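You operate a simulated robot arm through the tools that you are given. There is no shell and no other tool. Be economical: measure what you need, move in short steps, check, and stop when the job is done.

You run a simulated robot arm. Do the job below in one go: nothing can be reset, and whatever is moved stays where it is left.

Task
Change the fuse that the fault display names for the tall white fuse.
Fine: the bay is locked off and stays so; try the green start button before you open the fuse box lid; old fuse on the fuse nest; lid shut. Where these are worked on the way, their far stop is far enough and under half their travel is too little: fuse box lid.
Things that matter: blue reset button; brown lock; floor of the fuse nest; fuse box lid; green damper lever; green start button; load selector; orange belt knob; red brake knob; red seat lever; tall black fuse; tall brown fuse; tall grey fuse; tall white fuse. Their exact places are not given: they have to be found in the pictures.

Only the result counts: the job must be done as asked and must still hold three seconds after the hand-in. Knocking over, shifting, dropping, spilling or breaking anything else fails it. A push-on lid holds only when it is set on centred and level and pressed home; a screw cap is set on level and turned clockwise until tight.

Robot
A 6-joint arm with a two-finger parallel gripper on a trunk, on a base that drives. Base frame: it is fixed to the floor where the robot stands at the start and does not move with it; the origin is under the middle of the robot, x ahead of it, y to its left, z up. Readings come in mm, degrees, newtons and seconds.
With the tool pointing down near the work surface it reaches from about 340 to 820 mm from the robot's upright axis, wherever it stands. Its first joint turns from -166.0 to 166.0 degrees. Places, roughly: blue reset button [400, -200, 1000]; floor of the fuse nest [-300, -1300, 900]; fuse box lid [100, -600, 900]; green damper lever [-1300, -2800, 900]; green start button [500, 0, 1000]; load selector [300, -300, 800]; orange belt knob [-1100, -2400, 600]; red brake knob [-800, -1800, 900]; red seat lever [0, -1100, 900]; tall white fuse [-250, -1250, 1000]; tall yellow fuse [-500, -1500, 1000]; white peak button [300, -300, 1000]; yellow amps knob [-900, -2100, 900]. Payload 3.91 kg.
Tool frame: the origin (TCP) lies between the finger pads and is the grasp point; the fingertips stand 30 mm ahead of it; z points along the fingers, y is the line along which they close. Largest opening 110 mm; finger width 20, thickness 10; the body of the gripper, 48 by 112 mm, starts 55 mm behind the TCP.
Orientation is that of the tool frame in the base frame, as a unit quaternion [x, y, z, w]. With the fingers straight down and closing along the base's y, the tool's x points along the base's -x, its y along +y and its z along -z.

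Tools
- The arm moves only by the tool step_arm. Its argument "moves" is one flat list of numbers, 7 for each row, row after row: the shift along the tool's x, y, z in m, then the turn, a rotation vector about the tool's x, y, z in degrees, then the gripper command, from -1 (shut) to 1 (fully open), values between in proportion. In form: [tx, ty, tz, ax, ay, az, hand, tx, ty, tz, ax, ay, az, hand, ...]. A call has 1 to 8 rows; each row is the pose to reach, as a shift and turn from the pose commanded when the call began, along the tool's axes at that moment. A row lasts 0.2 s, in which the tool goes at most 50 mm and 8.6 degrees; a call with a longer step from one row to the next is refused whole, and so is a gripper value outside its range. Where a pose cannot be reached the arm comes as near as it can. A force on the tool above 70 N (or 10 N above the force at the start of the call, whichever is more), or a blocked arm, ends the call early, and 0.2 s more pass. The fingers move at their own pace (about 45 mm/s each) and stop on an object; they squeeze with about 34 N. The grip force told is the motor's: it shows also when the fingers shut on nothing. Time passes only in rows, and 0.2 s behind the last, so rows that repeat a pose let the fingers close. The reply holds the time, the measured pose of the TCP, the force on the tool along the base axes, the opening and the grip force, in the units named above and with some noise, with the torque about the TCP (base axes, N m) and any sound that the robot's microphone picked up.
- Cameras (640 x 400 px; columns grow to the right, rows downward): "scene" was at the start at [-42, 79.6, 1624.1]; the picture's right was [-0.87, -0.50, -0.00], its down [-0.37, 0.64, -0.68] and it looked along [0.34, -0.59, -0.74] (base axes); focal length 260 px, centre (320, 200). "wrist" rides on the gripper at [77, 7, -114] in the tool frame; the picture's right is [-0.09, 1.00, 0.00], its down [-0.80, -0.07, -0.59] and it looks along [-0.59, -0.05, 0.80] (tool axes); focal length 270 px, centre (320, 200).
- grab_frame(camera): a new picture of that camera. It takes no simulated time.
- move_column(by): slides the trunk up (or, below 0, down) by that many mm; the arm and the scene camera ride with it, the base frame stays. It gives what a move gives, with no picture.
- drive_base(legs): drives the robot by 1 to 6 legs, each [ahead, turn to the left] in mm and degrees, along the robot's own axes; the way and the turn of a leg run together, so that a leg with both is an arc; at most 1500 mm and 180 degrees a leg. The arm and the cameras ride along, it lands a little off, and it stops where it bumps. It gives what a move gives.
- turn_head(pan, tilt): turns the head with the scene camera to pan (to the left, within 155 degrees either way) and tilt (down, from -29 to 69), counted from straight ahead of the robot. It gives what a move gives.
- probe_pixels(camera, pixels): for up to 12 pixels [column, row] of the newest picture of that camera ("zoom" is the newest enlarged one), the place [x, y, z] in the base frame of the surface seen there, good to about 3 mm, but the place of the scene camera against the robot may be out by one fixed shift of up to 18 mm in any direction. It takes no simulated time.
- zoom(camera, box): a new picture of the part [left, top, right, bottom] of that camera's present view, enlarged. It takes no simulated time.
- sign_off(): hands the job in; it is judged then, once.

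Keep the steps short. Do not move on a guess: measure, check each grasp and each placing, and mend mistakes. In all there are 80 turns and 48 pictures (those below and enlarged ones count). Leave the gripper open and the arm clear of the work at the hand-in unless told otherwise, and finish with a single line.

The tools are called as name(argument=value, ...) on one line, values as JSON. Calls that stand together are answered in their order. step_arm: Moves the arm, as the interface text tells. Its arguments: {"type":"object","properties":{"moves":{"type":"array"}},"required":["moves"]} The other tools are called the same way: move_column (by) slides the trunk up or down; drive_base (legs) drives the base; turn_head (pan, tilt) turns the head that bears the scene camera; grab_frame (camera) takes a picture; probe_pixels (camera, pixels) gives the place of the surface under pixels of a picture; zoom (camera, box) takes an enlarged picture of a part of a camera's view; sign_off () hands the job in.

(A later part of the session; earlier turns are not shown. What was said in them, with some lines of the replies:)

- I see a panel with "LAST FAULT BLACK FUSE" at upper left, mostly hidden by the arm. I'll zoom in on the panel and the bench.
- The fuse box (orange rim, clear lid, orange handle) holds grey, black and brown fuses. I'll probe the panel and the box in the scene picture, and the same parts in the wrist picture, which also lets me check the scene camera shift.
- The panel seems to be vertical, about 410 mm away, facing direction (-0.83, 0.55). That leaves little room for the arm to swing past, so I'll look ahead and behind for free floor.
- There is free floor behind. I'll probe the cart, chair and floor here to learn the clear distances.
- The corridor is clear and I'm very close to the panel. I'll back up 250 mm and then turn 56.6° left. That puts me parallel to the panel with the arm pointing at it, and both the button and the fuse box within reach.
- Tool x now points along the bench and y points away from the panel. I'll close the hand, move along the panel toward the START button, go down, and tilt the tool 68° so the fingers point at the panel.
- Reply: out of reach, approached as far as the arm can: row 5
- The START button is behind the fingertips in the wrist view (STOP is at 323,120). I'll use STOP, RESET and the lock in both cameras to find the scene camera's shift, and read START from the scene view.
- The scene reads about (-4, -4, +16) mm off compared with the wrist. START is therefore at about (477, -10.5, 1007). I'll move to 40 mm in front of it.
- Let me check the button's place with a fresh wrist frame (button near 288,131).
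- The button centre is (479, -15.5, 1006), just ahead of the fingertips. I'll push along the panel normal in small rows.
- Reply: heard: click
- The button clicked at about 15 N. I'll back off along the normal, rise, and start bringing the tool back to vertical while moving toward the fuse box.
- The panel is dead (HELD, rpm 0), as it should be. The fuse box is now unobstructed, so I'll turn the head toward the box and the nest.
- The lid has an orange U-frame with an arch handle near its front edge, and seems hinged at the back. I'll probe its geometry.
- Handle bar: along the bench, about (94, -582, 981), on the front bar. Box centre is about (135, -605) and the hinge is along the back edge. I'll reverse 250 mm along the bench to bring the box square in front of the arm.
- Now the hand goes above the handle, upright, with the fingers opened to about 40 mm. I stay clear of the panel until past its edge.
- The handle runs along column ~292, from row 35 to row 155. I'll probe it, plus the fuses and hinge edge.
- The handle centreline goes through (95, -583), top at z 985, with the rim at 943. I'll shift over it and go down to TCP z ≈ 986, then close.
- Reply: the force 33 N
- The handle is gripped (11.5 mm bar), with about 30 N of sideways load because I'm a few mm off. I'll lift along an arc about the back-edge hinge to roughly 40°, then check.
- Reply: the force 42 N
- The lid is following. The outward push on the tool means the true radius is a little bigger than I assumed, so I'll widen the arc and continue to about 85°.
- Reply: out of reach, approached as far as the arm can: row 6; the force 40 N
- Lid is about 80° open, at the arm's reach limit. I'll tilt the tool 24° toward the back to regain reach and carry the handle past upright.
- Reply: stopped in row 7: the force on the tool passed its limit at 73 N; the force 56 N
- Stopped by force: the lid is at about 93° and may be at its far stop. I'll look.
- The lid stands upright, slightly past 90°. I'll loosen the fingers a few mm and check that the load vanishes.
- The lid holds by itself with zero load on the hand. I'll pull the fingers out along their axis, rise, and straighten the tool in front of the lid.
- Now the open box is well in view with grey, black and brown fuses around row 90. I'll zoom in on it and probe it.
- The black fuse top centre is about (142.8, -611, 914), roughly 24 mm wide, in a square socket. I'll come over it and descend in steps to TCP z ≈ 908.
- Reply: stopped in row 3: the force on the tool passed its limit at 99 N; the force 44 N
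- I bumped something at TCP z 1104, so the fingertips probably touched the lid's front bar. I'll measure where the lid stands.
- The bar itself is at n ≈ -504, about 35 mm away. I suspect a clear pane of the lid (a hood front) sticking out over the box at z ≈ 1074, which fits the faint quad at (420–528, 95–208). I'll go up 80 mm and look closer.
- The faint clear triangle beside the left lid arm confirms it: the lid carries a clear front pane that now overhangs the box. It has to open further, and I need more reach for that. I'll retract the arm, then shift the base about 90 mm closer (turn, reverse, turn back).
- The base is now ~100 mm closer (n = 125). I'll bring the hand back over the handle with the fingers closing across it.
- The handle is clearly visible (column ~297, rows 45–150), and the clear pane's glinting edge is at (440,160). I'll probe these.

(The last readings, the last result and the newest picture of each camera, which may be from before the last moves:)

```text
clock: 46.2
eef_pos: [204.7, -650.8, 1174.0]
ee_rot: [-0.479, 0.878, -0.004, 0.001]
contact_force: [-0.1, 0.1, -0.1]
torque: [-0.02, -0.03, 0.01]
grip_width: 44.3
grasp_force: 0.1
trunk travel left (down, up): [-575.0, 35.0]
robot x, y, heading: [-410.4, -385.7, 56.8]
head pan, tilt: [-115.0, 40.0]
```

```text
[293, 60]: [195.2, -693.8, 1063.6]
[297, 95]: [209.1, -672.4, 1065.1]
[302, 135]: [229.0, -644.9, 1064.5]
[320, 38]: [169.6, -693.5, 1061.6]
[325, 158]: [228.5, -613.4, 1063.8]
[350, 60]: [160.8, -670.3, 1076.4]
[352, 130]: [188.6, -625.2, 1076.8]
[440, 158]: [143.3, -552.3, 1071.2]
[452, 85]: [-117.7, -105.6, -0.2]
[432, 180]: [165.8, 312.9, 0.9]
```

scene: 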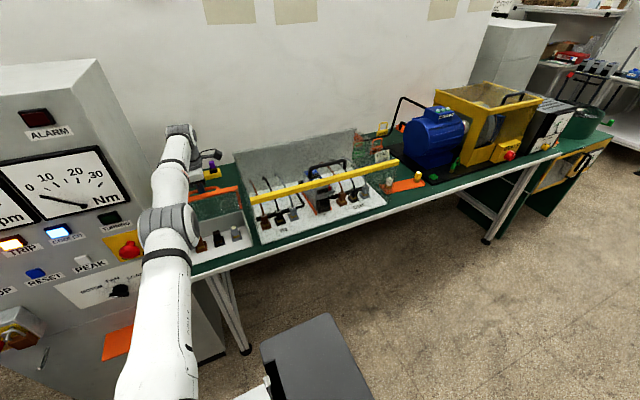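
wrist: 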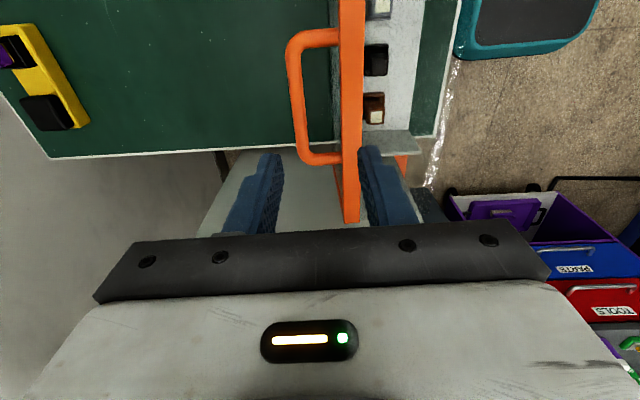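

Handle bar at n ≈ -548, top z 1065. I'll shift 16 mm back, go down with a 32 mm opening and grip it again.

step_arm(moves=[0.004, -0.016, 0.02, 0, 0, 0, -0.42, 0.004, -0.016, 0.055, 0, 0, 0, -0.42, 0.004, -0.016, 0.085, 0, 0, 0, -0.42, 0.004, -0.016, 0.107, 0, 0, 0, -0.42, 0.004, -0.016, 0.107, 0, 0, 0, -1, 0.004, -0.016, 0.107, 0, 0, 0, -1, 0.004, -0.016, 0.107, 0, 0, 0, -1])

```text
clock: 47.8
eef_pos: [217.2, -664.2, 1065.9]
ee_rot: [-0.477, 0.879, -0.004, 0.0]
contact_force: [-1.3, 0.2, -1.9]
torque: [0.04, 0.01, -0.7]
grip_width: 11.5
grasp_force: 44.8
trunk travel left (down, up): [-575.0, 35.0]
robot x, y, heading: [-409.5, -386.9, 56.8]
head pan, tilt: [-115.0, 40.0]
```

Gripped cleanly (11.5 mm, almost no side load). I'll continue the arc backwards and down by up to 30°.

step_arm(moves=[0, -0.009, -0.003, 0, 0, 0, -1, 0, -0.018, 0.006, 0, 0, 0, -1, 0, -0.027, 0.011, 0, 0, 0, -1, 0, -0.036, 0.017, 0, 0, 0, -1, 0, -0.044, 0.023, 0, 0, 0, -1, 0, -0.052, 0.03, 0, 0, 0, -1])

```text
clock: 49.2
eef_pos: [262.0, -693.3, 1039.4]
ee_rot: [-0.478, 0.879, -0.004, 0.001]
contact_force: [4.7, -2.7, 4.6]
torque: [-0.06, -0.11, -0.68]
grip_width: 11.3
grasp_force: 45.0
trunk travel left (down, up): [-575.0, 35.0]
robot x, y, heading: [-410.8, -385.4, 56.7]
head pan, tilt: [-115.0, 40.0]
```

No stop yet and the lid is at about 115°. Another 8°, then I'll release and back out upwards.

step_arm(moves=[0, -0.006, 0.006, 0, 0, 0, -1, 0, -0.011, 0.013, 0, 0, 0, -1, 0, -0.011, 0.013, 0, 0, 0, -0.62, 0, -0.011, 0.013, 0, 0, 0, -0.5, 0, -0.011, 0.013, 0, 0, 0, -0.5, 0, -0.011, -0.03, 0, 0, 0, -0.5, 0, -0.011, -0.075, 0, 0, 0, -0.5, 0, 0.01, -0.115, 0, 0, 0, -0.3])

grab_frame(camera="wrist")

```text
clock: 51.0
eef_pos: [251.0, -685.7, 1154.9]
ee_rot: [-0.478, 0.878, -0.004, 0.001]
contact_force: [-0.6, 0.3, 0.4]
torque: [-0.03, 0.02, -0.04]
grip_width: 38.5
grasp_force: 0.0
trunk travel left (down, up): [-575.0, 35.0]
robot x, y, heading: [-407.0, -387.7, 56.9]
head pan, tilt: [-115.0, 40.0]
```

```text
12 pictures are left
```

wrist: 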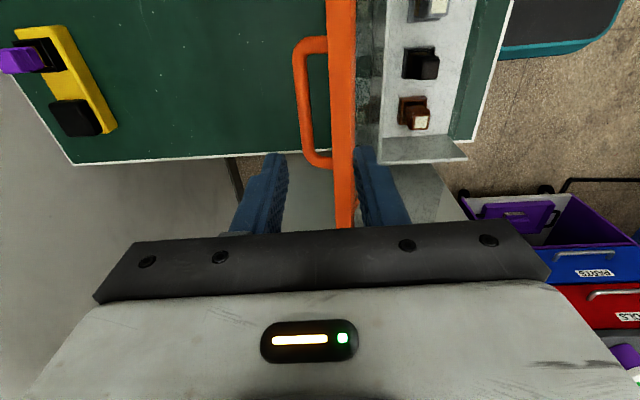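

The lid is further back and stays. I'll probe the lid and the pane strip (cols 357–383).

probe_pixels(camera="wrist", pixels=[[300, 95], [342, 95], [342, 40], [366, 95], [382, 95], [384, 40], [428, 66], [418, 117], [460, 150]])

```text
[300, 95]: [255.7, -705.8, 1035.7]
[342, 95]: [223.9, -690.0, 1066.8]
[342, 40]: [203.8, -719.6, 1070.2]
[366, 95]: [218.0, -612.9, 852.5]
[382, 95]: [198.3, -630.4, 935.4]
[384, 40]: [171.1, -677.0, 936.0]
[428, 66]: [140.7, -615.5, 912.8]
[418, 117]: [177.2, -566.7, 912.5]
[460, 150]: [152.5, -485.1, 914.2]
```

Pane tip is now estimated at n ≈ -501, z ≈ 1104, with the fuse at n = -455. That is free, and tilting the hand slightly back adds margin. I'll rise over it and turn the hand 90°.

step_arm(moves=[0, 0.03, -0.03, 0, 0, 8.5, -0.2, 0, 0.07, -0.04, 0, 0, 17, -0.2, 0, 0.105, -0.04, 0, 0, 25.5, -0.2, 0, 0.135, -0.04, 0, 0, 34, -0.2, 0, 0.135, -0.04, 0, 0, 42.5, -0.2, 0, 0.135, -0.04, 0, 0, 51, -0.2, 0, 0.135, -0.04, 0, 0, 59.5, -0.2, 0, 0.135, -0.04, 0, 0, 68, -0.2])

step_arm(moves=[0, 0, 0, 0, 0, 8, -0.2, 0, 0, 0, 0, 0, 16, -0.2, 0, 0, 0, 0, 0, 22, -0.2, 0, 0, 0, 0, 0, 22, -0.2])

```text
clock: 52.8
eef_pos: [140.3, -612.7, 1192.2]
ee_rot: [0.096, 0.995, -0.003, 0.002]
contact_force: [-1.1, 0.7, -0.4]
torque: [0.02, 0.02, -0.02]
grip_width: 43.9
grasp_force: 0.1
trunk travel left (down, up): [-575.0, 35.0]
robot x, y, heading: [-414.3, -385.3, 57.0]
head pan, tilt: [-115.0, 40.0]
```

```text
clock: 53.8
eef_pos: [139.6, -612.4, 1191.3]
ee_rot: [0.284, 0.959, -0.002, 0.003]
contact_force: [0.2, -0.6, -0.2]
torque: [0.01, 0.0, 0.01]
grip_width: 44.0
grasp_force: 0.0
trunk travel left (down, up): [-575.0, 35.0]
robot x, y, heading: [-410.8, -386.6, 56.9]
head pan, tilt: [-115.0, 40.0]
```

Hand is above the black fuse. I'll tilt it back 10° about the bench axis and descend slowly past the pane's edge to z ≈ 956.

step_arm(moves=[0.0, 0.003, 0.03, 0, -5, 0, -0.2, -0.001, 0.003, 0.06, 0, -10, 0, -0.2, -0.001, 0.003, 0.095, 0, -10, 0, -0.2, -0.001, 0.003, 0.125, 0, -10, 0, -0.2, -0.001, 0.003, 0.155, 0, -10, 0, -0.2, -0.001, 0.003, 0.185, 0, -10, 0, -0.2, -0.001, 0.003, 0.215, 0, -10, 0, -0.2, -0.001, 0.003, 0.235, 0, -10, 0, -0.2])

grab_frame(camera="wrist")

```text
clock: 55.6
eef_pos: [143.5, -610.2, 956.3]
ee_rot: [0.283, 0.955, -0.027, 0.088]
contact_force: [-0.6, 0.0, 0.0]
torque: [0.0, -0.02, -0.01]
grip_width: 44.0
grasp_force: 0.1
trunk travel left (down, up): [-575.0, 35.0]
robot x, y, heading: [-409.9, -384.9, 57.0]
head pan, tilt: [-115.0, 40.0]
```

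```text
11 pictures are left
```

wrist: 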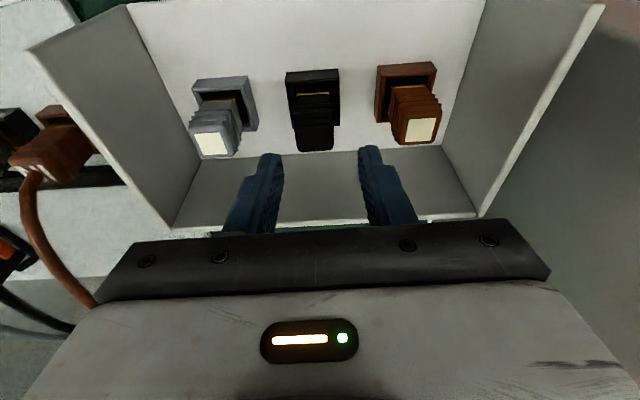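

The fingers straddle the column of the black fuse. I'll probe its top and socket to centre the grip.

probe_pixels(camera="wrist", pixels=[[316, 138], [302, 138], [331, 138], [316, 127], [316, 148], [288, 74], [337, 72], [313, 84], [345, 95], [313, 95], [210, 145], [421, 130]])

```text
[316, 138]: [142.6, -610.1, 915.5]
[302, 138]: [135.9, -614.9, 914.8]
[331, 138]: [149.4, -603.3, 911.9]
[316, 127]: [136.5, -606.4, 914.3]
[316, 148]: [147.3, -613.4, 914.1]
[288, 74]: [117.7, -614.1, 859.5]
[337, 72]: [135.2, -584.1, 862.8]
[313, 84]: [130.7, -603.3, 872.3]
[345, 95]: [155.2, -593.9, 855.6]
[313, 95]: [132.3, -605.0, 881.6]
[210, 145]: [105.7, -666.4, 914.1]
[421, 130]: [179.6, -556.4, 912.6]
```

Fuse top centre is (142, -610), within 1.5 mm of the TCP. I'll lower 48 mm straight down and close.

step_arm(moves=[0.0035, 0, 0.0197, 0, 0, 0, -0.2, 0.006, 0, 0.034, 0, 0, 0, -0.2, 0.0083, 0, 0.0473, 0, 0, 0, -0.2, 0.0083, 0, 0.0473, 0, 0, 0, -1, 0.0083, 0, 0.0473, 0, 0, 0, -1, 0.0083, 0, 0.0473, 0, 0, 0, -1])

```text
clock: 57.0
eef_pos: [142.4, -611.2, 909.8]
ee_rot: [0.282, 0.955, -0.027, 0.087]
contact_force: [-0.3, 0.5, 0.3]
torque: [0.02, 0.03, -0.03]
grip_width: 23.0
grasp_force: 34.3
trunk travel left (down, up): [-575.0, 35.0]
robot x, y, heading: [-409.5, -387.1, 56.8]
head pan, tilt: [-115.0, 40.0]
```

Gripped at 23 mm. Now I'll pull it straight up.

step_arm(moves=[-0.0014, 0, -0.0079, 0, 0, 0, -1, -0.0028, 0, -0.0158, 0, 0, 0, -1, -0.0052, 0, -0.0296, 0, 0, 0, -1, -0.0104, 0, -0.0591, 0, 0, 0, -1, -0.0174, 0, -0.0985, 0, 0, 0, -1])

grab_frame(camera="wrist")

```text
clock: 58.2
eef_pos: [141.5, -609.6, 1008.0]
ee_rot: [0.282, 0.955, -0.027, 0.087]
contact_force: [0.2, -0.2, -0.1]
torque: [0.04, -0.02, -0.03]
grip_width: 23.1
grasp_force: 34.5
trunk travel left (down, up): [-575.0, 35.0]
robot x, y, heading: [-408.2, -389.8, 56.7]
head pan, tilt: [-115.0, 40.0]
```

```text
10 pictures are left
```

wrist: 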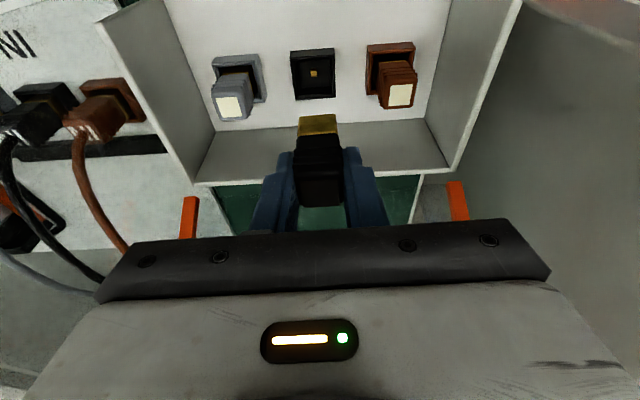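

The fuse is out, with its brass foot visible. I'll measure the empty socket (corners about 291–336 / 48–98, centre 313,74) and the fuse's foot.

probe_pixels(camera="wrist", pixels=[[293, 53], [332, 50], [335, 95], [297, 98], [313, 74], [300, 60], [318, 122], [303, 130], [335, 128], [320, 200]])

```text
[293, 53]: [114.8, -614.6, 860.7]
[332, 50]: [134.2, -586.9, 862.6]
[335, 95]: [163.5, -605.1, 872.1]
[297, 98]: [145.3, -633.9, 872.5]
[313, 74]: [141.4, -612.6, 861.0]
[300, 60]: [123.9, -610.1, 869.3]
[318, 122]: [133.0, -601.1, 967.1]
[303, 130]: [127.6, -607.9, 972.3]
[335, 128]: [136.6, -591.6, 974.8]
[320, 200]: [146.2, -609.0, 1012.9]
```

I'll raise it clear, retract from the bench, straighten the hand, then reverse along the bench to the nest.

step_arm(moves=[-0.0084, 0, -0.0473, 0, 0, 0, -1, -0.0165, 0, -0.0936, 0, 0, 0, -1, -0.0244, 0, -0.1379, 0, 0, 0, -1, 0.0182, 0, -0.1556, 0, 0, 0, -1, 0.0655, 0, -0.164, 0, 0, 0, -1, 0.1118, 0, -0.1722, 0, 5, 0, -1, 0.1561, 0, -0.18, 0, 10, 0, -1, 0.1709, 0, -0.1826, 0, 10, 0, -1])

drive_base(legs=[[-650, 0]])

grab_frame(camera="scene")

```text
clock: 60.0
eef_pos: [-24.4, -501.7, 1157.6]
ee_rot: [0.284, 0.959, -0.002, 0.004]
contact_force: [0.3, -0.1, -0.1]
torque: [0.0, -0.02, -0.03]
grip_width: 22.9
grasp_force: 34.0
trunk travel left (down, up): [-575.0, 35.0]
robot x, y, heading: [-407.8, -386.8, 57.0]
head pan, tilt: [-115.0, 40.0]
```

```text
clock: 63.6
eef_pos: [-376.9, -1041.3, 1157.1]
ee_rot: [0.283, 0.959, -0.002, 0.003]
contact_force: [-0.2, 0.2, -0.3]
torque: [0.04, -0.05, -0.01]
grip_width: 23.0
grasp_force: 33.5
trunk travel left (down, up): [-575.0, 35.0]
robot x, y, heading: [-762.4, -925.5, 56.9]
head pan, tilt: [-115.0, 40.0]
```

```text
9 pictures are left
```

scene: 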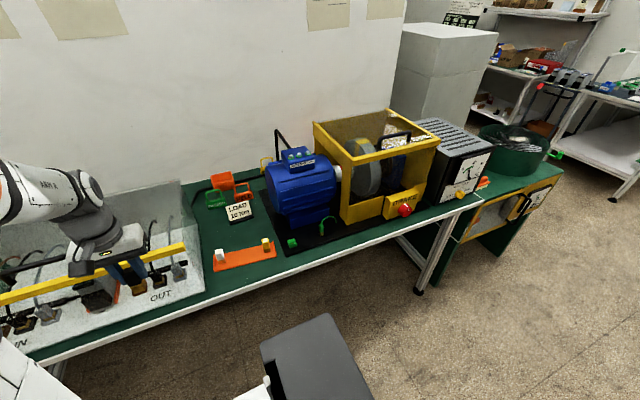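

The orange nest is at about (243,255), with white at its left end (220,255), yellow at its right end (265,245) and a free middle. I'll probe it.

probe_pixels(camera="scene", pixels=[[220, 252], [220, 248], [265, 241], [243, 257], [215, 268], [277, 256], [216, 252], [272, 240], [245, 246], [185, 245], [203, 285]])

```text
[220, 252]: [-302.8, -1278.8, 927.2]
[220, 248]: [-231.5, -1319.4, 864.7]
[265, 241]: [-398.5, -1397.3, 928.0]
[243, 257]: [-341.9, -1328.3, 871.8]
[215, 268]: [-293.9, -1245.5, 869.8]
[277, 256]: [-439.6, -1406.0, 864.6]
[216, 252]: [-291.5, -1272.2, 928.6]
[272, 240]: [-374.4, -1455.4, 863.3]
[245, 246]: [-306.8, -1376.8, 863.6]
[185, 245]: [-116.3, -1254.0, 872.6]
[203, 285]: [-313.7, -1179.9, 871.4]
```

Nest middle is about (-342, -1330, 856) and white about (-298, -1275). I'll carry the black fuse along in front of the bench, then over the nest middle for a wrist view.

step_arm(moves=[0, -0.048, 0, 0, 0, 0, -1, 0, -0.096, 0, 0, 0, 0, -1, 0, -0.144, 0, 0, 0, 0, -1, 0, -0.192, 0.005, 0, 0, 0, -1, -0.03, -0.22, 0.015, 0, 0, 0, -1, -0.07, -0.22, 0.03, 0, 0, 0, -1, -0.11, -0.22, 0.045, 0, 0, 0, -1, -0.134, -0.22, 0.06, 0, 0, 0, -1])

grab_frame(camera="wrist")

```text
clock: 65.4
eef_pos: [-381.9, -1300.5, 1098.5]
ee_rot: [0.284, 0.959, -0.001, 0.003]
contact_force: [0.8, -0.2, -0.6]
torque: [0.01, 0.01, 0.03]
grip_width: 22.9
grasp_force: 34.0
trunk travel left (down, up): [-575.0, 35.0]
robot x, y, heading: [-760.8, -928.6, 57.1]
head pan, tilt: [-115.0, 40.0]
```

```text
8 pictures are left
```

wrist: 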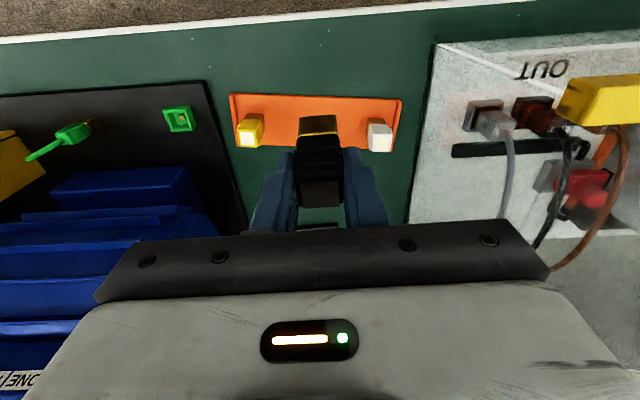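

The black fuse hangs over the nest's middle in the picture. I'll probe the nest floor, corners and white fuse.

probe_pixels(camera="wrist", pixels=[[381, 144], [372, 144], [391, 144], [381, 135], [381, 126], [233, 96], [400, 101], [238, 143], [285, 110], [350, 112], [247, 141], [320, 120]])

```text
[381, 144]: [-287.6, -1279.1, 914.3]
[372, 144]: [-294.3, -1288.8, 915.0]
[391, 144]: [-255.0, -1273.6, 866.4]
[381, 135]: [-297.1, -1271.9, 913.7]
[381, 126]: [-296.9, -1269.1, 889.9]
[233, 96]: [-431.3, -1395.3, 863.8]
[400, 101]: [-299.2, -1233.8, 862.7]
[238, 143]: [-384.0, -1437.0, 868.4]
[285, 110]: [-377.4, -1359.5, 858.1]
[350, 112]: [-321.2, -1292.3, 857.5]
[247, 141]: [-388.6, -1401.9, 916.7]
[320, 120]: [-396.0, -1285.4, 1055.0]
```

The nest is yawed about 6° from the bench, and its free middle is (-338, -1339), floor z 858. I gripped the fuse with 10° of hand tilt, so I restore that tilt to hold it upright. I'll also turn it 6° and come down over the middle.

step_arm(moves=[-0.03, -0.005, 0.02, 0.2, -5, 3, -1, -0.058, -0.0085, 0.04, 0.5, -10, 6, -1, -0.058, -0.0085, 0.08, 0.5, -10, 6, -1, -0.058, -0.0085, 0.12, 0.5, -10, 6, -1, -0.058, -0.0085, 0.15, 0.5, -10, 6, -1, -0.058, -0.0085, 0.17, 0.5, -10, 6, -1, -0.058, -0.0085, 0.17, 0.5, -10, 6, -1])

grab_frame(camera="wrist")

```text
clock: 67.0
eef_pos: [-337.3, -1341.2, 928.0]
ee_rot: [0.331, 0.939, -0.03, 0.086]
contact_force: [-0.9, -0.3, -0.2]
torque: [0.0, -0.01, -0.01]
grip_width: 22.8
grasp_force: 34.1
trunk travel left (down, up): [-575.0, 35.0]
robot x, y, heading: [-763.2, -930.1, 57.2]
head pan, tilt: [-115.0, 40.0]
```

```text
7 pictures are left
```

wrist: 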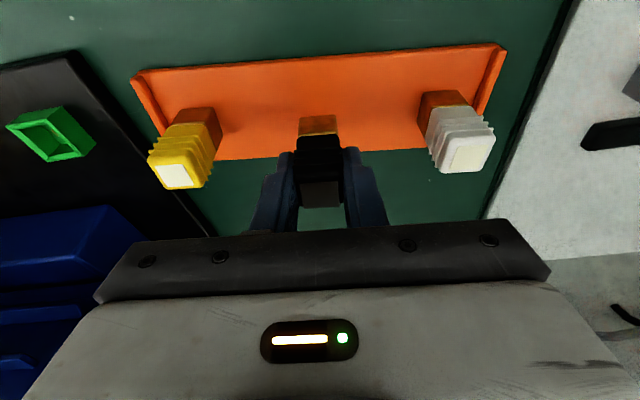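

The fuse is upright over the nest's middle. I'll probe its foot, the floor and white's top (467,153).

probe_pixels(camera="wrist", pixels=[[318, 122], [318, 133], [320, 90], [470, 153], [455, 142], [490, 140], [448, 165], [483, 168], [440, 100], [465, 98], [180, 175], [320, 195]])

```text
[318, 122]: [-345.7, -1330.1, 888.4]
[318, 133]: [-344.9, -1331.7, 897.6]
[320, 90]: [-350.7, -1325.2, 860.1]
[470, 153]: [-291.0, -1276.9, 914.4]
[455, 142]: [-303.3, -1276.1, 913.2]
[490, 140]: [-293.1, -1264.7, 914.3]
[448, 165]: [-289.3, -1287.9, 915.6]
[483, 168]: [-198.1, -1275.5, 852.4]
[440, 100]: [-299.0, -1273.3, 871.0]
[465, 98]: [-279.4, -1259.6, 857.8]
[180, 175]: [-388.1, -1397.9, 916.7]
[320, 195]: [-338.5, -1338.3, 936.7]
```

About 22 mm to go. I'll lower 21 mm and read the force.

step_arm(moves=[0.0021, 0, 0.0118, 0, 0, 0, -1, 0.0031, 0, 0.0177, 0, 0, 0, -1, 0.0037, 0, 0.0207, 0, 0, 0, -1])

```text
clock: 67.8
eef_pos: [-337.9, -1340.8, 911.5]
ee_rot: [0.332, 0.939, -0.032, 0.087]
contact_force: [-2.3, 1.7, 12.4]
torque: [0.15, 0.18, 0.01]
grip_width: 23.1
grasp_force: 34.4
trunk travel left (down, up): [-575.0, 35.0]
robot x, y, heading: [-758.7, -924.8, 56.8]
head pan, tilt: [-115.0, 40.0]
```

Contact at z 911 with 12 N, so it stands on the floor. I'll ease up 1.5 mm, open and rise straight up.

step_arm(moves=[-0.0003, 0, -0.0015, 0, 0, 0, -1, -0.0003, 0, -0.0015, 0, 0, 0, -0.4, -0.0003, 0, -0.0015, 0, 0, 0, -0.2, -0.0003, 0, -0.0015, 0, 0, 0, -0.2, -0.0052, 0, -0.03, 0, 0, 0, -0.2, -0.0122, 0, -0.069, 0, 0, 0, -0.2, -0.0174, 0, -0.0985, 0, 0, 0, -0.2])

grab_frame(camera="wrist")

```text
clock: 69.4
eef_pos: [-339.1, -1339.1, 1008.3]
ee_rot: [0.332, 0.939, -0.031, 0.087]
contact_force: [-0.2, -0.1, -0.6]
torque: [-0.01, 0.0, -0.01]
grip_width: 44.3
grasp_force: 0.0
trunk travel left (down, up): [-575.0, 35.0]
robot x, y, heading: [-766.0, -925.6, 57.0]
head pan, tilt: [-115.0, 40.0]
```

```text
6 pictures are left
```

wrist: 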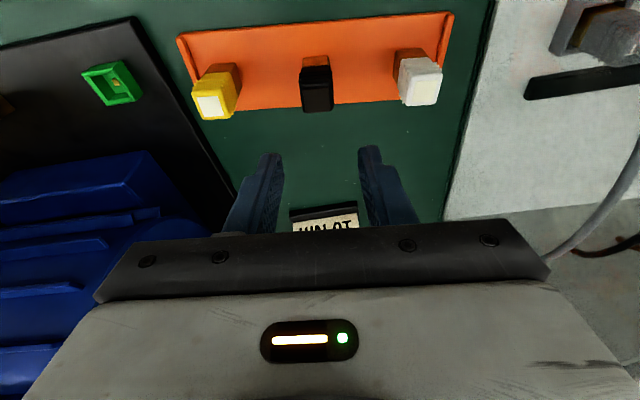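

The black fuse stands upright in the nest. Now I'll centre on white's top (about 424,91).

probe_pixels(camera="wrist", pixels=[[424, 91], [410, 91], [437, 91], [424, 80], [424, 101], [407, 75], [436, 70], [317, 98], [318, 108], [306, 98], [330, 98]])

```text
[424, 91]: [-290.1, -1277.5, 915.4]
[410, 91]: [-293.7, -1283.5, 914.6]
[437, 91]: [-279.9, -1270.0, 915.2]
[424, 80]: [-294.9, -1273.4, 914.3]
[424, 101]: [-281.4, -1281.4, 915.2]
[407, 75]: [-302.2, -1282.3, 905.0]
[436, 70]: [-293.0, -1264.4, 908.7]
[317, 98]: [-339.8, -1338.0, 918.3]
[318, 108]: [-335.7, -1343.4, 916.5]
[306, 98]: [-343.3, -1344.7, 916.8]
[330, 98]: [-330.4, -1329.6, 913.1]
```

White is centred at (-289.5, -1277). Before going down beside the enclosure, I'll check how near its yellow bar and glass come, using the last scene picture (bar end ~183,248).

probe_pixels(camera="scene", pixels=[[181, 247], [183, 250], [178, 250], [170, 252], [180, 181], [201, 289], [196, 250]])

```text
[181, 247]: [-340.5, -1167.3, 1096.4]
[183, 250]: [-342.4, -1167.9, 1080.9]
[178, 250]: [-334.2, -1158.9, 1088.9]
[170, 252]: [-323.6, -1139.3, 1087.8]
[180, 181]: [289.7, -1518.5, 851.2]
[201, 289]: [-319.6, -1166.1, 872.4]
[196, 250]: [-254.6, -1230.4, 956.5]
```

The glass side is at u ≈ -1156. Hand edge over white would be about 8 mm from it, so I bias the grip 4 mm away from the glass and descend slowly.

step_arm(moves=[0, 0.04, 0, 0, 0, 0, -0.2, 0, 0.075, 0, 0, 0, 0, -0.2, 0.0035, 0.075, 0.0197, 0, 0, 0, -0.2, 0.007, 0.075, 0.0394, 0, 0, 0, -0.2, 0.0104, 0.075, 0.0591, 0, 0, 0, -0.2, 0.0139, 0.075, 0.0788, 0, 0, 0, -0.2, 0.0171, 0.075, 0.097, 0, 0, 0, -0.2, 0.0171, 0.075, 0.097, 0, 0, 0, -0.2])

```text
clock: 71.2
eef_pos: [-292.8, -1281.7, 908.7]
ee_rot: [0.331, 0.939, -0.03, 0.085]
contact_force: [-1.2, 0.5, 0.2]
torque: [-0.01, 0.04, -0.03]
grip_width: 44.0
grasp_force: 0.0
trunk travel left (down, up): [-575.0, 35.0]
robot x, y, heading: [-761.4, -931.6, 56.9]
head pan, tilt: [-115.0, 40.0]
```

No contact. I'll close on white and lift.

step_arm(moves=[0, 0, 0, 0, 0, 0, -0.6, 0, 0, 0, 0, 0, 0, -1, 0, 0, 0, 0, 0, 0, -1, 0, 0, 0, 0, 0, 0, -1, -0.0026, 0, -0.0148, 0, 0, 0, -1, -0.0087, 0, -0.0492, 0, 0, 0, -1, -0.0157, 0, -0.0886, 0, 0, 0, -1, -0.0174, 0, -0.0985, 0, 0, 0, -1])

grab_frame(camera="wrist")

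```text
clock: 73.0
eef_pos: [-291.6, -1281.1, 1011.1]
ee_rot: [0.331, 0.939, -0.031, 0.085]
contact_force: [-0.2, 0.1, -0.7]
torque: [-0.01, 0.03, -0.02]
grip_width: 22.9
grasp_force: 33.8
trunk travel left (down, up): [-575.0, 35.0]
robot x, y, heading: [-760.4, -927.1, 57.1]
head pan, tilt: [-115.0, 40.0]
```

```text
5 pictures are left
```

wrist: 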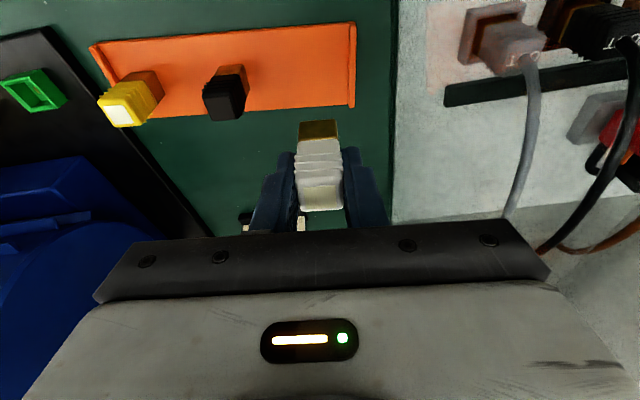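

White is held well. I'll probe it in the hand to compare with how black sat.

probe_pixels(camera="wrist", pixels=[[318, 128], [303, 136], [335, 134], [320, 200], [320, 208], [228, 105], [318, 124], [310, 204], [332, 204]])

```text
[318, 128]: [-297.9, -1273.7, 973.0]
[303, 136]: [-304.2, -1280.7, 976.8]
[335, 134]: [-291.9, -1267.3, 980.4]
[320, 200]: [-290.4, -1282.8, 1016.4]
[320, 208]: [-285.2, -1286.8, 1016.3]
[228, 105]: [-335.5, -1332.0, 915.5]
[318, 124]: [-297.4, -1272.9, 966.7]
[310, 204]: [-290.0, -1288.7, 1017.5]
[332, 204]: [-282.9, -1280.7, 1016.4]
```

White sits about 3 mm further toward the wall in the hand than black did. I'll compensate for that at the socket. Now I lift it over the bar height, retract and drive forward 650 mm.

step_arm(moves=[-0.0084, 0, -0.0473, 0, 0, 0, -1, -0.0165, 0, -0.0936, 0, 0, 0, -1, -0.0244, 0, -0.1379, 0, 0, 0, -1, 0.0182, 0, -0.1556, 0, 0, 0, -1, 0.0655, 0, -0.164, 0, 0, 0, -1, 0.1118, 0, -0.1722, 0, 0, 0, -1, 0.1561, 0, -0.18, 0, 0, 0, -1, 0.1709, 0, -0.1826, 0, 0, 0, -1])

drive_base(legs=[[650, 0]])

```text
clock: 74.8
eef_pos: [-449.9, -1155.0, 1157.8]
ee_rot: [0.331, 0.939, -0.031, 0.086]
contact_force: [-0.2, -0.7, -0.8]
torque: [-0.01, 0.03, -0.03]
grip_width: 22.8
grasp_force: 34.2
trunk travel left (down, up): [-575.0, 35.0]
robot x, y, heading: [-762.0, -925.9, 57.1]
head pan, tilt: [-115.0, 40.0]
```

```text
clock: 78.4
eef_pos: [-92.7, -613.1, 1157.3]
ee_rot: [0.335, 0.938, -0.031, 0.086]
contact_force: [0.1, 0.6, -0.8]
torque: [-0.03, -0.04, 0.0]
grip_width: 22.9
grasp_force: 33.5
trunk travel left (down, up): [-575.0, 35.0]
robot x, y, heading: [-405.0, -380.5, 56.5]
head pan, tilt: [-115.0, 40.0]
```

Now I turn the yaw back 6.4° and move over the empty socket, staying high.

step_arm(moves=[0, 0.045, 0, -0.35, 0, -1.97, -1, 0, 0.09, 0, -0.7, 0, -3.94, -1, -0.0197, 0.13, 0.0035, -1.11, 0, -6.3, -1, -0.0591, 0.151, 0.0104, -1.11, 0, -6.3, -1, -0.1034, 0.151, 0.0183, -1.11, 0, -6.3, -1, -0.1478, 0.151, 0.0261, -1.11, 0, -6.3, -1, -0.175, 0.151, 0.0309, -1.11, 0, -6.3, -1, -0.175, 0.151, 0.0309, -1.11, 0, -6.3, -1])

```text
clock: 80.2
eef_pos: [139.4, -610.7, 1161.0]
ee_rot: [0.282, 0.955, -0.026, 0.087]
contact_force: [0.6, -0.5, -1.2]
torque: [0.0, 0.02, -0.04]
grip_width: 22.9
grasp_force: 34.0
trunk travel left (down, up): [-575.0, 35.0]
robot x, y, heading: [-410.6, -380.6, 56.6]
head pan, tilt: [-115.0, 40.0]
```

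I'll descend to z ≈ 950 (foot ~35 mm above the socket) and check alignment with a picture.

step_arm(moves=[0.0073, 0.002, 0.0414, 0, 0, 0, -1, 0.0146, 0.002, 0.0827, 0, 0, 0, -1, 0.0218, 0.002, 0.1231, 0, 0, 0, -1, 0.0287, 0.002, 0.1625, 0, 0, 0, -1, 0.0345, 0.002, 0.195, 0, 0, 0, -1, 0.0367, 0.002, 0.208, 0, 0, 0, -1, 0.0367, 0.002, 0.208, 0, 0, 0, -1])

grab_frame(camera="wrist")

```text
clock: 81.8
eef_pos: [143.4, -608.9, 949.1]
ee_rot: [0.282, 0.955, -0.026, 0.087]
contact_force: [0.2, -0.3, 0.0]
torque: [0.02, 0.02, -0.04]
grip_width: 22.9
grasp_force: 33.6
trunk travel left (down, up): [-575.0, 35.0]
robot x, y, heading: [-406.7, -383.0, 56.5]
head pan, tilt: [-115.0, 40.0]
```

```text
4 pictures are left
```

wrist: 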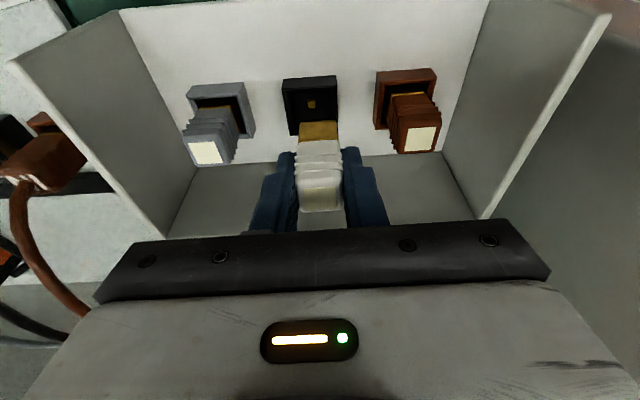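

Foot hovers just behind the socket in the view. I'll probe the socket contact (312,105), the rim, the foot, and the neighbours' caps for the midpoint.

probe_pixels(camera="wrist", pixels=[[312, 105], [284, 81], [336, 78], [289, 133], [291, 90], [329, 86], [208, 152], [421, 139], [303, 136], [336, 134], [319, 126], [321, 212]])

```text
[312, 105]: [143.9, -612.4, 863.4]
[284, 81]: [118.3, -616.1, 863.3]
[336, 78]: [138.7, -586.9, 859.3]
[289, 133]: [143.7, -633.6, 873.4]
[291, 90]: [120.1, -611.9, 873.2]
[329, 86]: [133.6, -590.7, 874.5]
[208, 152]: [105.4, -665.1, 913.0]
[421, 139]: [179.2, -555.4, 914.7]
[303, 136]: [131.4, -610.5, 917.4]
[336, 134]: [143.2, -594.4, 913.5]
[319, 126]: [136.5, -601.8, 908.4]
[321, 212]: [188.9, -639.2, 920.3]
```

The socket centre is (142.5, -611). White needs ~2.7 mm toward me and 1.6 mm along the bench. I'll correct, then lower to the rim and in.

step_arm(moves=[0.0027, -0.0016, -0.0005, 0, 0, 0, -1, 0.0053, -0.0016, 0.0143, 0, 0, 0, -1, 0.0074, -0.0016, 0.0261, 0, 0, 0, -1, 0.0083, -0.0016, 0.0315, 0, 0, 0, -1, 0.009, -0.0016, 0.0355, 0, 0, 0, -1, 0.0094, -0.0016, 0.0379, 0, 0, 0, -1])

```text
clock: 83.2
eef_pos: [138.7, -608.7, 908.5]
ee_rot: [0.282, 0.955, -0.028, 0.085]
contact_force: [-1.6, -2.7, 0.0]
torque: [-0.15, 0.0, -0.07]
grip_width: 23.4
grasp_force: 33.9
trunk travel left (down, up): [-575.0, 35.0]
robot x, y, heading: [-407.0, -383.4, 56.4]
head pan, tilt: [-115.0, 40.0]
```

It went down into the socket freely (z 908.5). I'll press a few mm more to seat it.

step_arm(moves=[0.0003, 0, 0.002, 0, 0, 0, -1, 0.0007, 0, 0.004, 0, 0, 0, -1, 0.001, 0, 0.006, 0, 0, 0, -1])

```text
clock: 84.0
eef_pos: [138.3, -608.6, 906.7]
ee_rot: [0.282, 0.955, -0.028, 0.09]
contact_force: [-3.1, 4.0, 31.4]
torque: [0.16, 0.18, -0.02]
grip_width: 23.1
grasp_force: 34.3
trunk travel left (down, up): [-575.0, 35.0]
robot x, y, heading: [-406.5, -386.4, 56.7]
head pan, tilt: [-115.0, 40.0]
```

Seated with 31 N underneath. I'll relax, open and rise straight up, then check.

step_arm(moves=[-0.0007, 0, -0.004, 0, 0, 0, -1, -0.0007, 0, -0.004, 0, 0, 0, -0.5, -0.0007, 0, -0.004, 0, 0, 0, -0.2, -0.0007, 0, -0.004, 0, 0, 0, -0.2, -0.0052, 0, -0.03, 0, 0, 0, -0.2, -0.0122, 0, -0.069, 0, 0, 0, -0.2, -0.0174, 0, -0.0985, 0, 0, 0, -0.2])

grab_frame(camera="wrist")

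```text
clock: 85.6
eef_pos: [136.4, -608.5, 1003.2]
ee_rot: [0.282, 0.955, -0.026, 0.087]
contact_force: [-0.2, -0.5, 0.0]
torque: [0.02, 0.0, 0.0]
grip_width: 44.1
grasp_force: 0.0
trunk travel left (down, up): [-575.0, 35.0]
robot x, y, heading: [-409.0, -385.3, 56.5]
head pan, tilt: [-115.0, 40.0]
```

```text
3 pictures are left
```

wrist: 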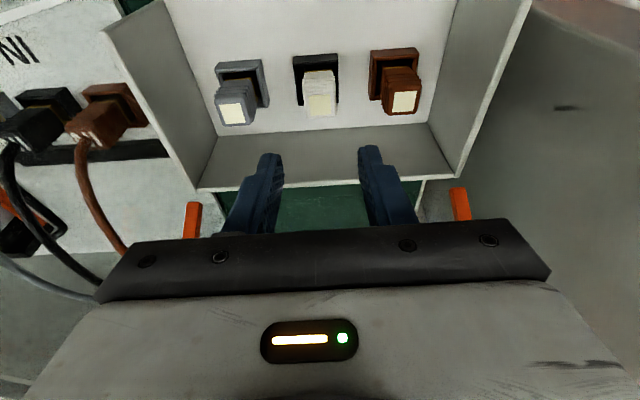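

probe_pixels(camera="wrist", pixels=[[321, 105], [233, 114], [404, 102], [309, 105], [333, 105], [321, 95], [191, 215], [460, 200]])

```text
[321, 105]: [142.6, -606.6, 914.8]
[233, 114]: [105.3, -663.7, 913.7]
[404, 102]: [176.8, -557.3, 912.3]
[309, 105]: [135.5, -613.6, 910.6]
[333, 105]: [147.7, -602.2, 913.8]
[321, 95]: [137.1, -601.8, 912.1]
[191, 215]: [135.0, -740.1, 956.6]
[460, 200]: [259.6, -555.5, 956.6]
```

White's top is at 914, level with its neighbours, so it is seated. Now the lid. I'll rise, straighten, turn the fingers across the handle and go over it.

step_arm(moves=[-0.0078, 0, -0.0443, 0, 0, 0, -0.2, -0.0157, 0, -0.0887, 0, 0, 0, -0.2, -0.0235, 0, -0.133, 0, 0, 0, -0.2, -0.0313, 0, -0.1773, 0, 0, 0, -0.2, -0.0331, 0, -0.1872, 0, 5, 0, -0.2, -0.0331, 0, -0.1872, 0, 10, 0, -0.2])

step_arm(moves=[0, 0, 0, 0, 0, -8.5, -0.2, 0, 0, 0, 0, 0, -17, -0.2, -0.02, 0, 0, 0, 0, -25.5, -0.2, -0.055, 0, 0, 0, 0, -34, -0.2, -0.09, 0, 0, 0, 0, -42.5, -0.2, -0.12, 0, 0, 0, 0, -51, -0.2, -0.14, 0, 0, 0, 0, -59.5, -0.2, -0.15, 0, 0, 0, 0, -68, -0.2])

step_arm(moves=[0, 0, 0, 0, 0, -8, -0.3, 0, 0, 0, 0, 0, -16, -0.3, 0, 0, 0, 0, 0, -22, -0.3, 0, 0, 0, 0, 0, -22, -0.3])

grab_frame(camera="wrist")

```text
clock: 87.0
eef_pos: [137.1, -607.0, 1193.7]
ee_rot: [0.283, 0.959, -0.002, 0.003]
contact_force: [0.2, -0.4, 0.0]
torque: [0.0, 0.03, 0.02]
grip_width: 44.0
grasp_force: 0.1
trunk travel left (down, up): [-575.0, 35.0]
robot x, y, heading: [-406.5, -384.8, 56.5]
head pan, tilt: [-115.0, 40.0]
```

```text
clock: 88.8
eef_pos: [263.7, -689.2, 1192.2]
ee_rot: [-0.302, 0.953, -0.004, 0.001]
contact_force: [-0.7, -0.2, -0.5]
torque: [0.0, -0.01, 0.03]
grip_width: 44.0
grasp_force: 0.1
trunk travel left (down, up): [-575.0, 35.0]
robot x, y, heading: [-408.6, -388.0, 56.4]
head pan, tilt: [-115.0, 40.0]
```

```text
clock: 89.8
eef_pos: [263.9, -688.2, 1193.3]
ee_rot: [-0.479, 0.878, -0.004, 0.001]
contact_force: [-0.2, 0.2, 0.4]
torque: [0.01, 0.01, 0.04]
grip_width: 38.4
grasp_force: 0.1
trunk travel left (down, up): [-575.0, 35.0]
robot x, y, heading: [-405.4, -384.9, 56.6]
head pan, tilt: [-115.0, 40.0]
```

```text
2 pictures are left
```

wrist: 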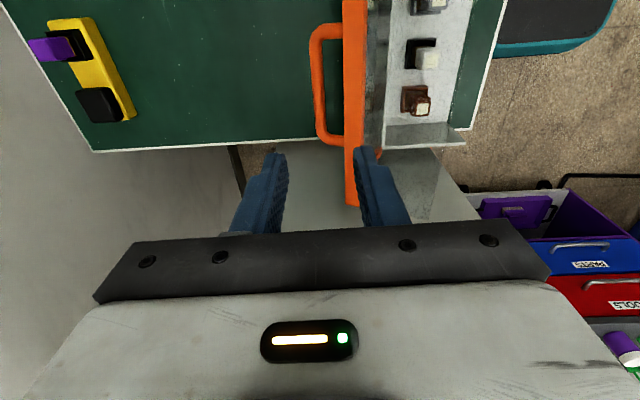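

The handle runs down column ~318 (rows 35–135). I'll probe it.

probe_pixels(camera="wrist", pixels=[[316, 60], [318, 85], [321, 115], [311, 85], [324, 85], [354, 85], [354, 140], [338, 140], [342, 32]])

```text
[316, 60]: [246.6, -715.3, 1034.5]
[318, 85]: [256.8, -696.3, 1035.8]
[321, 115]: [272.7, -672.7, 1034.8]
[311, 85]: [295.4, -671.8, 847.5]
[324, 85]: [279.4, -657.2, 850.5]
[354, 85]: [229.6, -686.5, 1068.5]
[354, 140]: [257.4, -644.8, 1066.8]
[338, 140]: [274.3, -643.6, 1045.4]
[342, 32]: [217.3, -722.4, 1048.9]
```

Handle bar is at n ≈ -600, top z 1035. The gap between it and the lid bar is too narrow for a straight grip here. I'll put closed fingers behind the handle and push the lid gently forward to near upright.

step_arm(moves=[0.006, -0.03, 0.03, 0, 0, 0, -1, 0.006, -0.035, 0.07, 0, 0, 0, -1, 0.006, -0.035, 0.11, 0, 0, 0, -1, 0.006, -0.035, 0.145, 0, 0, 0, -1, 0.006, -0.018, 0.144, 0, 0, 0, -1, 0.006, -0.002, 0.138, 0, 0, 0, -1, 0.006, 0.013, 0.132, 0, 0, 0, -1, 0.006, 0.028, 0.125, 0, 0, 0, -1])

```text
clock: 91.6
eef_pos: [235.9, -677.9, 1068.8]
ee_rot: [-0.478, 0.878, -0.004, 0.001]
contact_force: [-1.0, 0.4, -0.3]
torque: [0.0, 0.0, 0.02]
grip_width: 0.1
grasp_force: 34.5
out of reach, approached as far as the arm can: row 1, 2
trunk travel left (down, up): [-575.0, 35.0]
robot x, y, heading: [-405.6, -382.9, 56.4]
head pan, tilt: [-115.0, 40.0]
```

The force reads zero now, so I need to see where the lid is.

grab_frame(camera="wrist")

```text
1 pictures are left
```

wrist: 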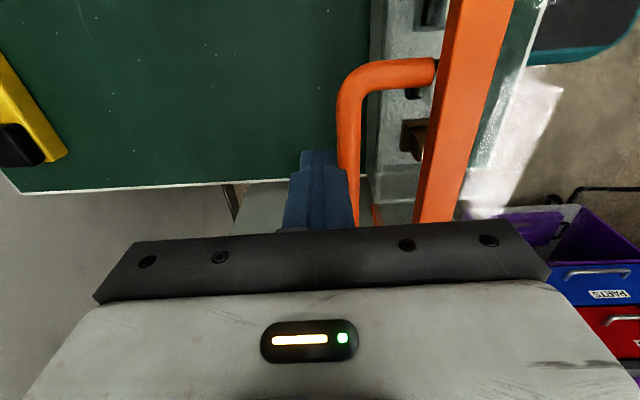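

The push worked: the handle bar is just ahead of the fingers (col ~350) and the lid is near upright. I'll probe it.

probe_pixels(camera="wrist", pixels=[[349, 110], [350, 150], [352, 190], [470, 100], [440, 190], [400, 70]])

```text
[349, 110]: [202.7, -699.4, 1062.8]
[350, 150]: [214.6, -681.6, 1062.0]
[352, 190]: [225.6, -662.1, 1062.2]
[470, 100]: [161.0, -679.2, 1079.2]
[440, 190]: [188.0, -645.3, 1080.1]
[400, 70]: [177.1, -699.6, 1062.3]
```

Handle at n = -556, top 1062: the same position I gripped well before. I'll rise, shift 17 mm forward, open to 32 mm, lower over it and close.

step_arm(moves=[0, -0.002, -0.04, 0, 0, 0, -1, 0, 0.005, -0.075, 0, 0, 0, -0.42, 0, 0.017, -0.075, 0, 0, 0, -0.42, 0, 0.017, -0.075, 0, 0, 0, -0.42, 0, 0.017, -0.035, 0, 0, 0, -0.42, 0, 0.017, 0.003, 0, 0, 0, -0.42, 0, 0.017, 0.003, 0, 0, 0, -1, 0, 0.017, 0.003, 0, 0, 0, -1])

```text
clock: 93.4
eef_pos: [221.9, -671.0, 1064.9]
ee_rot: [-0.477, 0.879, -0.004, 0.001]
contact_force: [-0.2, 0.8, -0.5]
torque: [-0.06, 0.03, -0.64]
grip_width: 11.3
grasp_force: 32.9
trunk travel left (down, up): [-575.0, 35.0]
robot x, y, heading: [-405.3, -384.6, 56.2]
head pan, tilt: [-115.0, 40.0]
```

Gripped again. Now I'll follow the arc back over the hinge, first down to about 30° from closed.

step_arm(moves=[0, 0.0213, -0.0041, 0, 0, 0, -1, 0, 0.0423, -0.0048, 0, 0, 0, -1, 0, 0.0632, -0.0019, 0, 0, 0, -1, 0, 0.0833, 0.0046, 0, 0, 0, -1, 0, 0.1019, 0.0145, 0, 0, 0, -1, 0, 0.1185, 0.0275, 0, 0, 0, -1])

```text
clock: 94.8
eef_pos: [124.1, -604.0, 1036.9]
ee_rot: [-0.478, 0.879, -0.003, 0.0]
contact_force: [5.2, 15.5, 4.4]
torque: [0.34, -0.26, -0.81]
grip_width: 11.8
grasp_force: 45.1
trunk travel left (down, up): [-575.0, 35.0]
robot x, y, heading: [-404.1, -383.8, 56.6]
head pan, tilt: [-115.0, 40.0]
```

Following well. Now the last part down to closed.

step_arm(moves=[0, 0.0141, 0.0157, 0, 0, 0, -1, 0, 0.0223, 0.028, 0, 0, 0, -1, 0, 0.028, 0.0393, 0, 0, 0, -1, 0, 0.0317, 0.0485, 0, 0, 0, -1, 0, 0.0323, 0.051, 0, 0, 0, -1])

```text
clock: 96.0
eef_pos: [96.6, -587.6, 987.8]
ee_rot: [-0.478, 0.879, -0.004, 0.0]
contact_force: [-3.0, 18.7, 5.0]
torque: [0.23, -0.22, -0.9]
grip_width: 11.8
grasp_force: 44.8
trunk travel left (down, up): [-575.0, 35.0]
robot x, y, heading: [-408.1, -383.1, 56.5]
head pan, tilt: [-115.0, 40.0]
```

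Back at the original closed height (988). I'll press down 4 mm to feel the stop, then read the force.

step_arm(moves=[0, 0, 0.002, 0, 0, 0, -1, 0, 0, 0.004, 0, 0, 0, -1])

```text
clock: 96.6
eef_pos: [96.1, -585.5, 984.0]
ee_rot: [-0.478, 0.878, -0.005, 0.001]
contact_force: [-12.0, 22.5, 11.1]
torque: [0.09, 0.19, -0.92]
grip_width: 11.8
grasp_force: 44.6
trunk travel left (down, up): [-575.0, 35.0]
robot x, y, heading: [-405.7, -384.6, 56.5]
head pan, tilt: [-115.0, 40.0]
```

Force is rising only slowly, so I'll press 4 mm more.

step_arm(moves=[0, -0.002, 0.002, 0, 0, 0, -1, 0, -0.002, 0.004, 0, 0, 0, -1])

```text
clock: 97.2
eef_pos: [95.6, -586.2, 983.8]
ee_rot: [-0.478, 0.878, -0.006, 0.001]
contact_force: [-25.7, 30.0, 41.6]
torque: [-0.24, 0.52, -0.82]
grip_width: 11.5
grasp_force: 44.8
trunk travel left (down, up): [-575.0, 35.0]
robot x, y, heading: [-406.9, -384.9, 56.6]
head pan, tilt: [-115.0, 40.0]
```

Firm stop with 42 N: closed. I'll ease off, open, rise well clear and check with the last picture.

step_arm(moves=[0, 0, -0.004, 0, 0, 0, -1, 0, 0, -0.004, 0, 0, 0, -0.6, 0, 0, -0.004, 0, 0, 0, -0.42, 0, 0, -0.004, 0, 0, 0, -0.42, 0, 0, -0.035, 0, 0, 0, -0.42, 0, 0, -0.075, 0, 0, 0, -0.2, 0, 0.02, -0.115, 0, 0, 0, 0.2, 0, 0.05, -0.15, 0, 0, 0, 0.5])

grab_frame(camera="wrist")

```text
clock: 99.0
eef_pos: [54.1, -560.1, 1127.8]
ee_rot: [-0.478, 0.878, -0.003, 0.001]
contact_force: [0.1, 0.0, 0.2]
torque: [-0.02, 0.03, 0.03]
grip_width: 82.6
grasp_force: 0.0
trunk travel left (down, up): [-575.0, 35.0]
robot x, y, heading: [-407.1, -381.8, 56.3]
head pan, tilt: [-115.0, 40.0]
```

```text
0 pictures are left
```

wrist: 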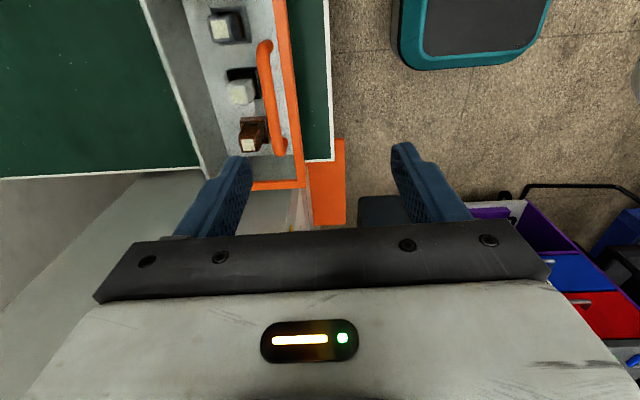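

probe_pixels(camera="wrist", pixels=[[265, 60], [270, 100], [283, 50], [292, 130], [300, 170], [275, 185], [240, 92]])

step_arm(moves=[0, 0.045, -0.02, 0, 0, 0, 1, 0, 0.09, -0.04, 0, 0, 0, 1, 0, 0.135, -0.06, 0, 0, 0, 1, 0, 0.15, -0.06, 0, 0, 0, 1])

```text
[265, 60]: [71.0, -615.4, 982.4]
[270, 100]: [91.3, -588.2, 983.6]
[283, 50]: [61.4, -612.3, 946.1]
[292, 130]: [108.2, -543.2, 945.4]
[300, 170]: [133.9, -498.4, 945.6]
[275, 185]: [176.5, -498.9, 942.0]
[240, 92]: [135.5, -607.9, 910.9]
```

```text
clock: 100.0
eef_pos: [-69.3, -481.5, 1187.9]
ee_rot: [-0.478, 0.878, -0.003, 0.001]
contact_force: [-0.5, -0.6, -0.1]
torque: [-0.01, -0.04, 0.03]
grip_width: 109.8
grasp_force: 0.0
trunk travel left (down, up): [-575.0, 35.0]
robot x, y, heading: [-408.0, -378.2, 56.5]
head pan, tilt: [-115.0, 40.0]
```

The lid is closed: rim at 945 and handle at 983, the same as at the start within the probe's error. White is in the middle socket, black is on the nest, and the arm is clear with the gripper open, so I'm handing in.

sign_off()

```text
The job is handed in.
```

Job handed in: START was tried with the lid still shut, the black fuse is swapped for the tall white one, the old fuse stands on the nest, the lid is shut and the lock was left untouched.
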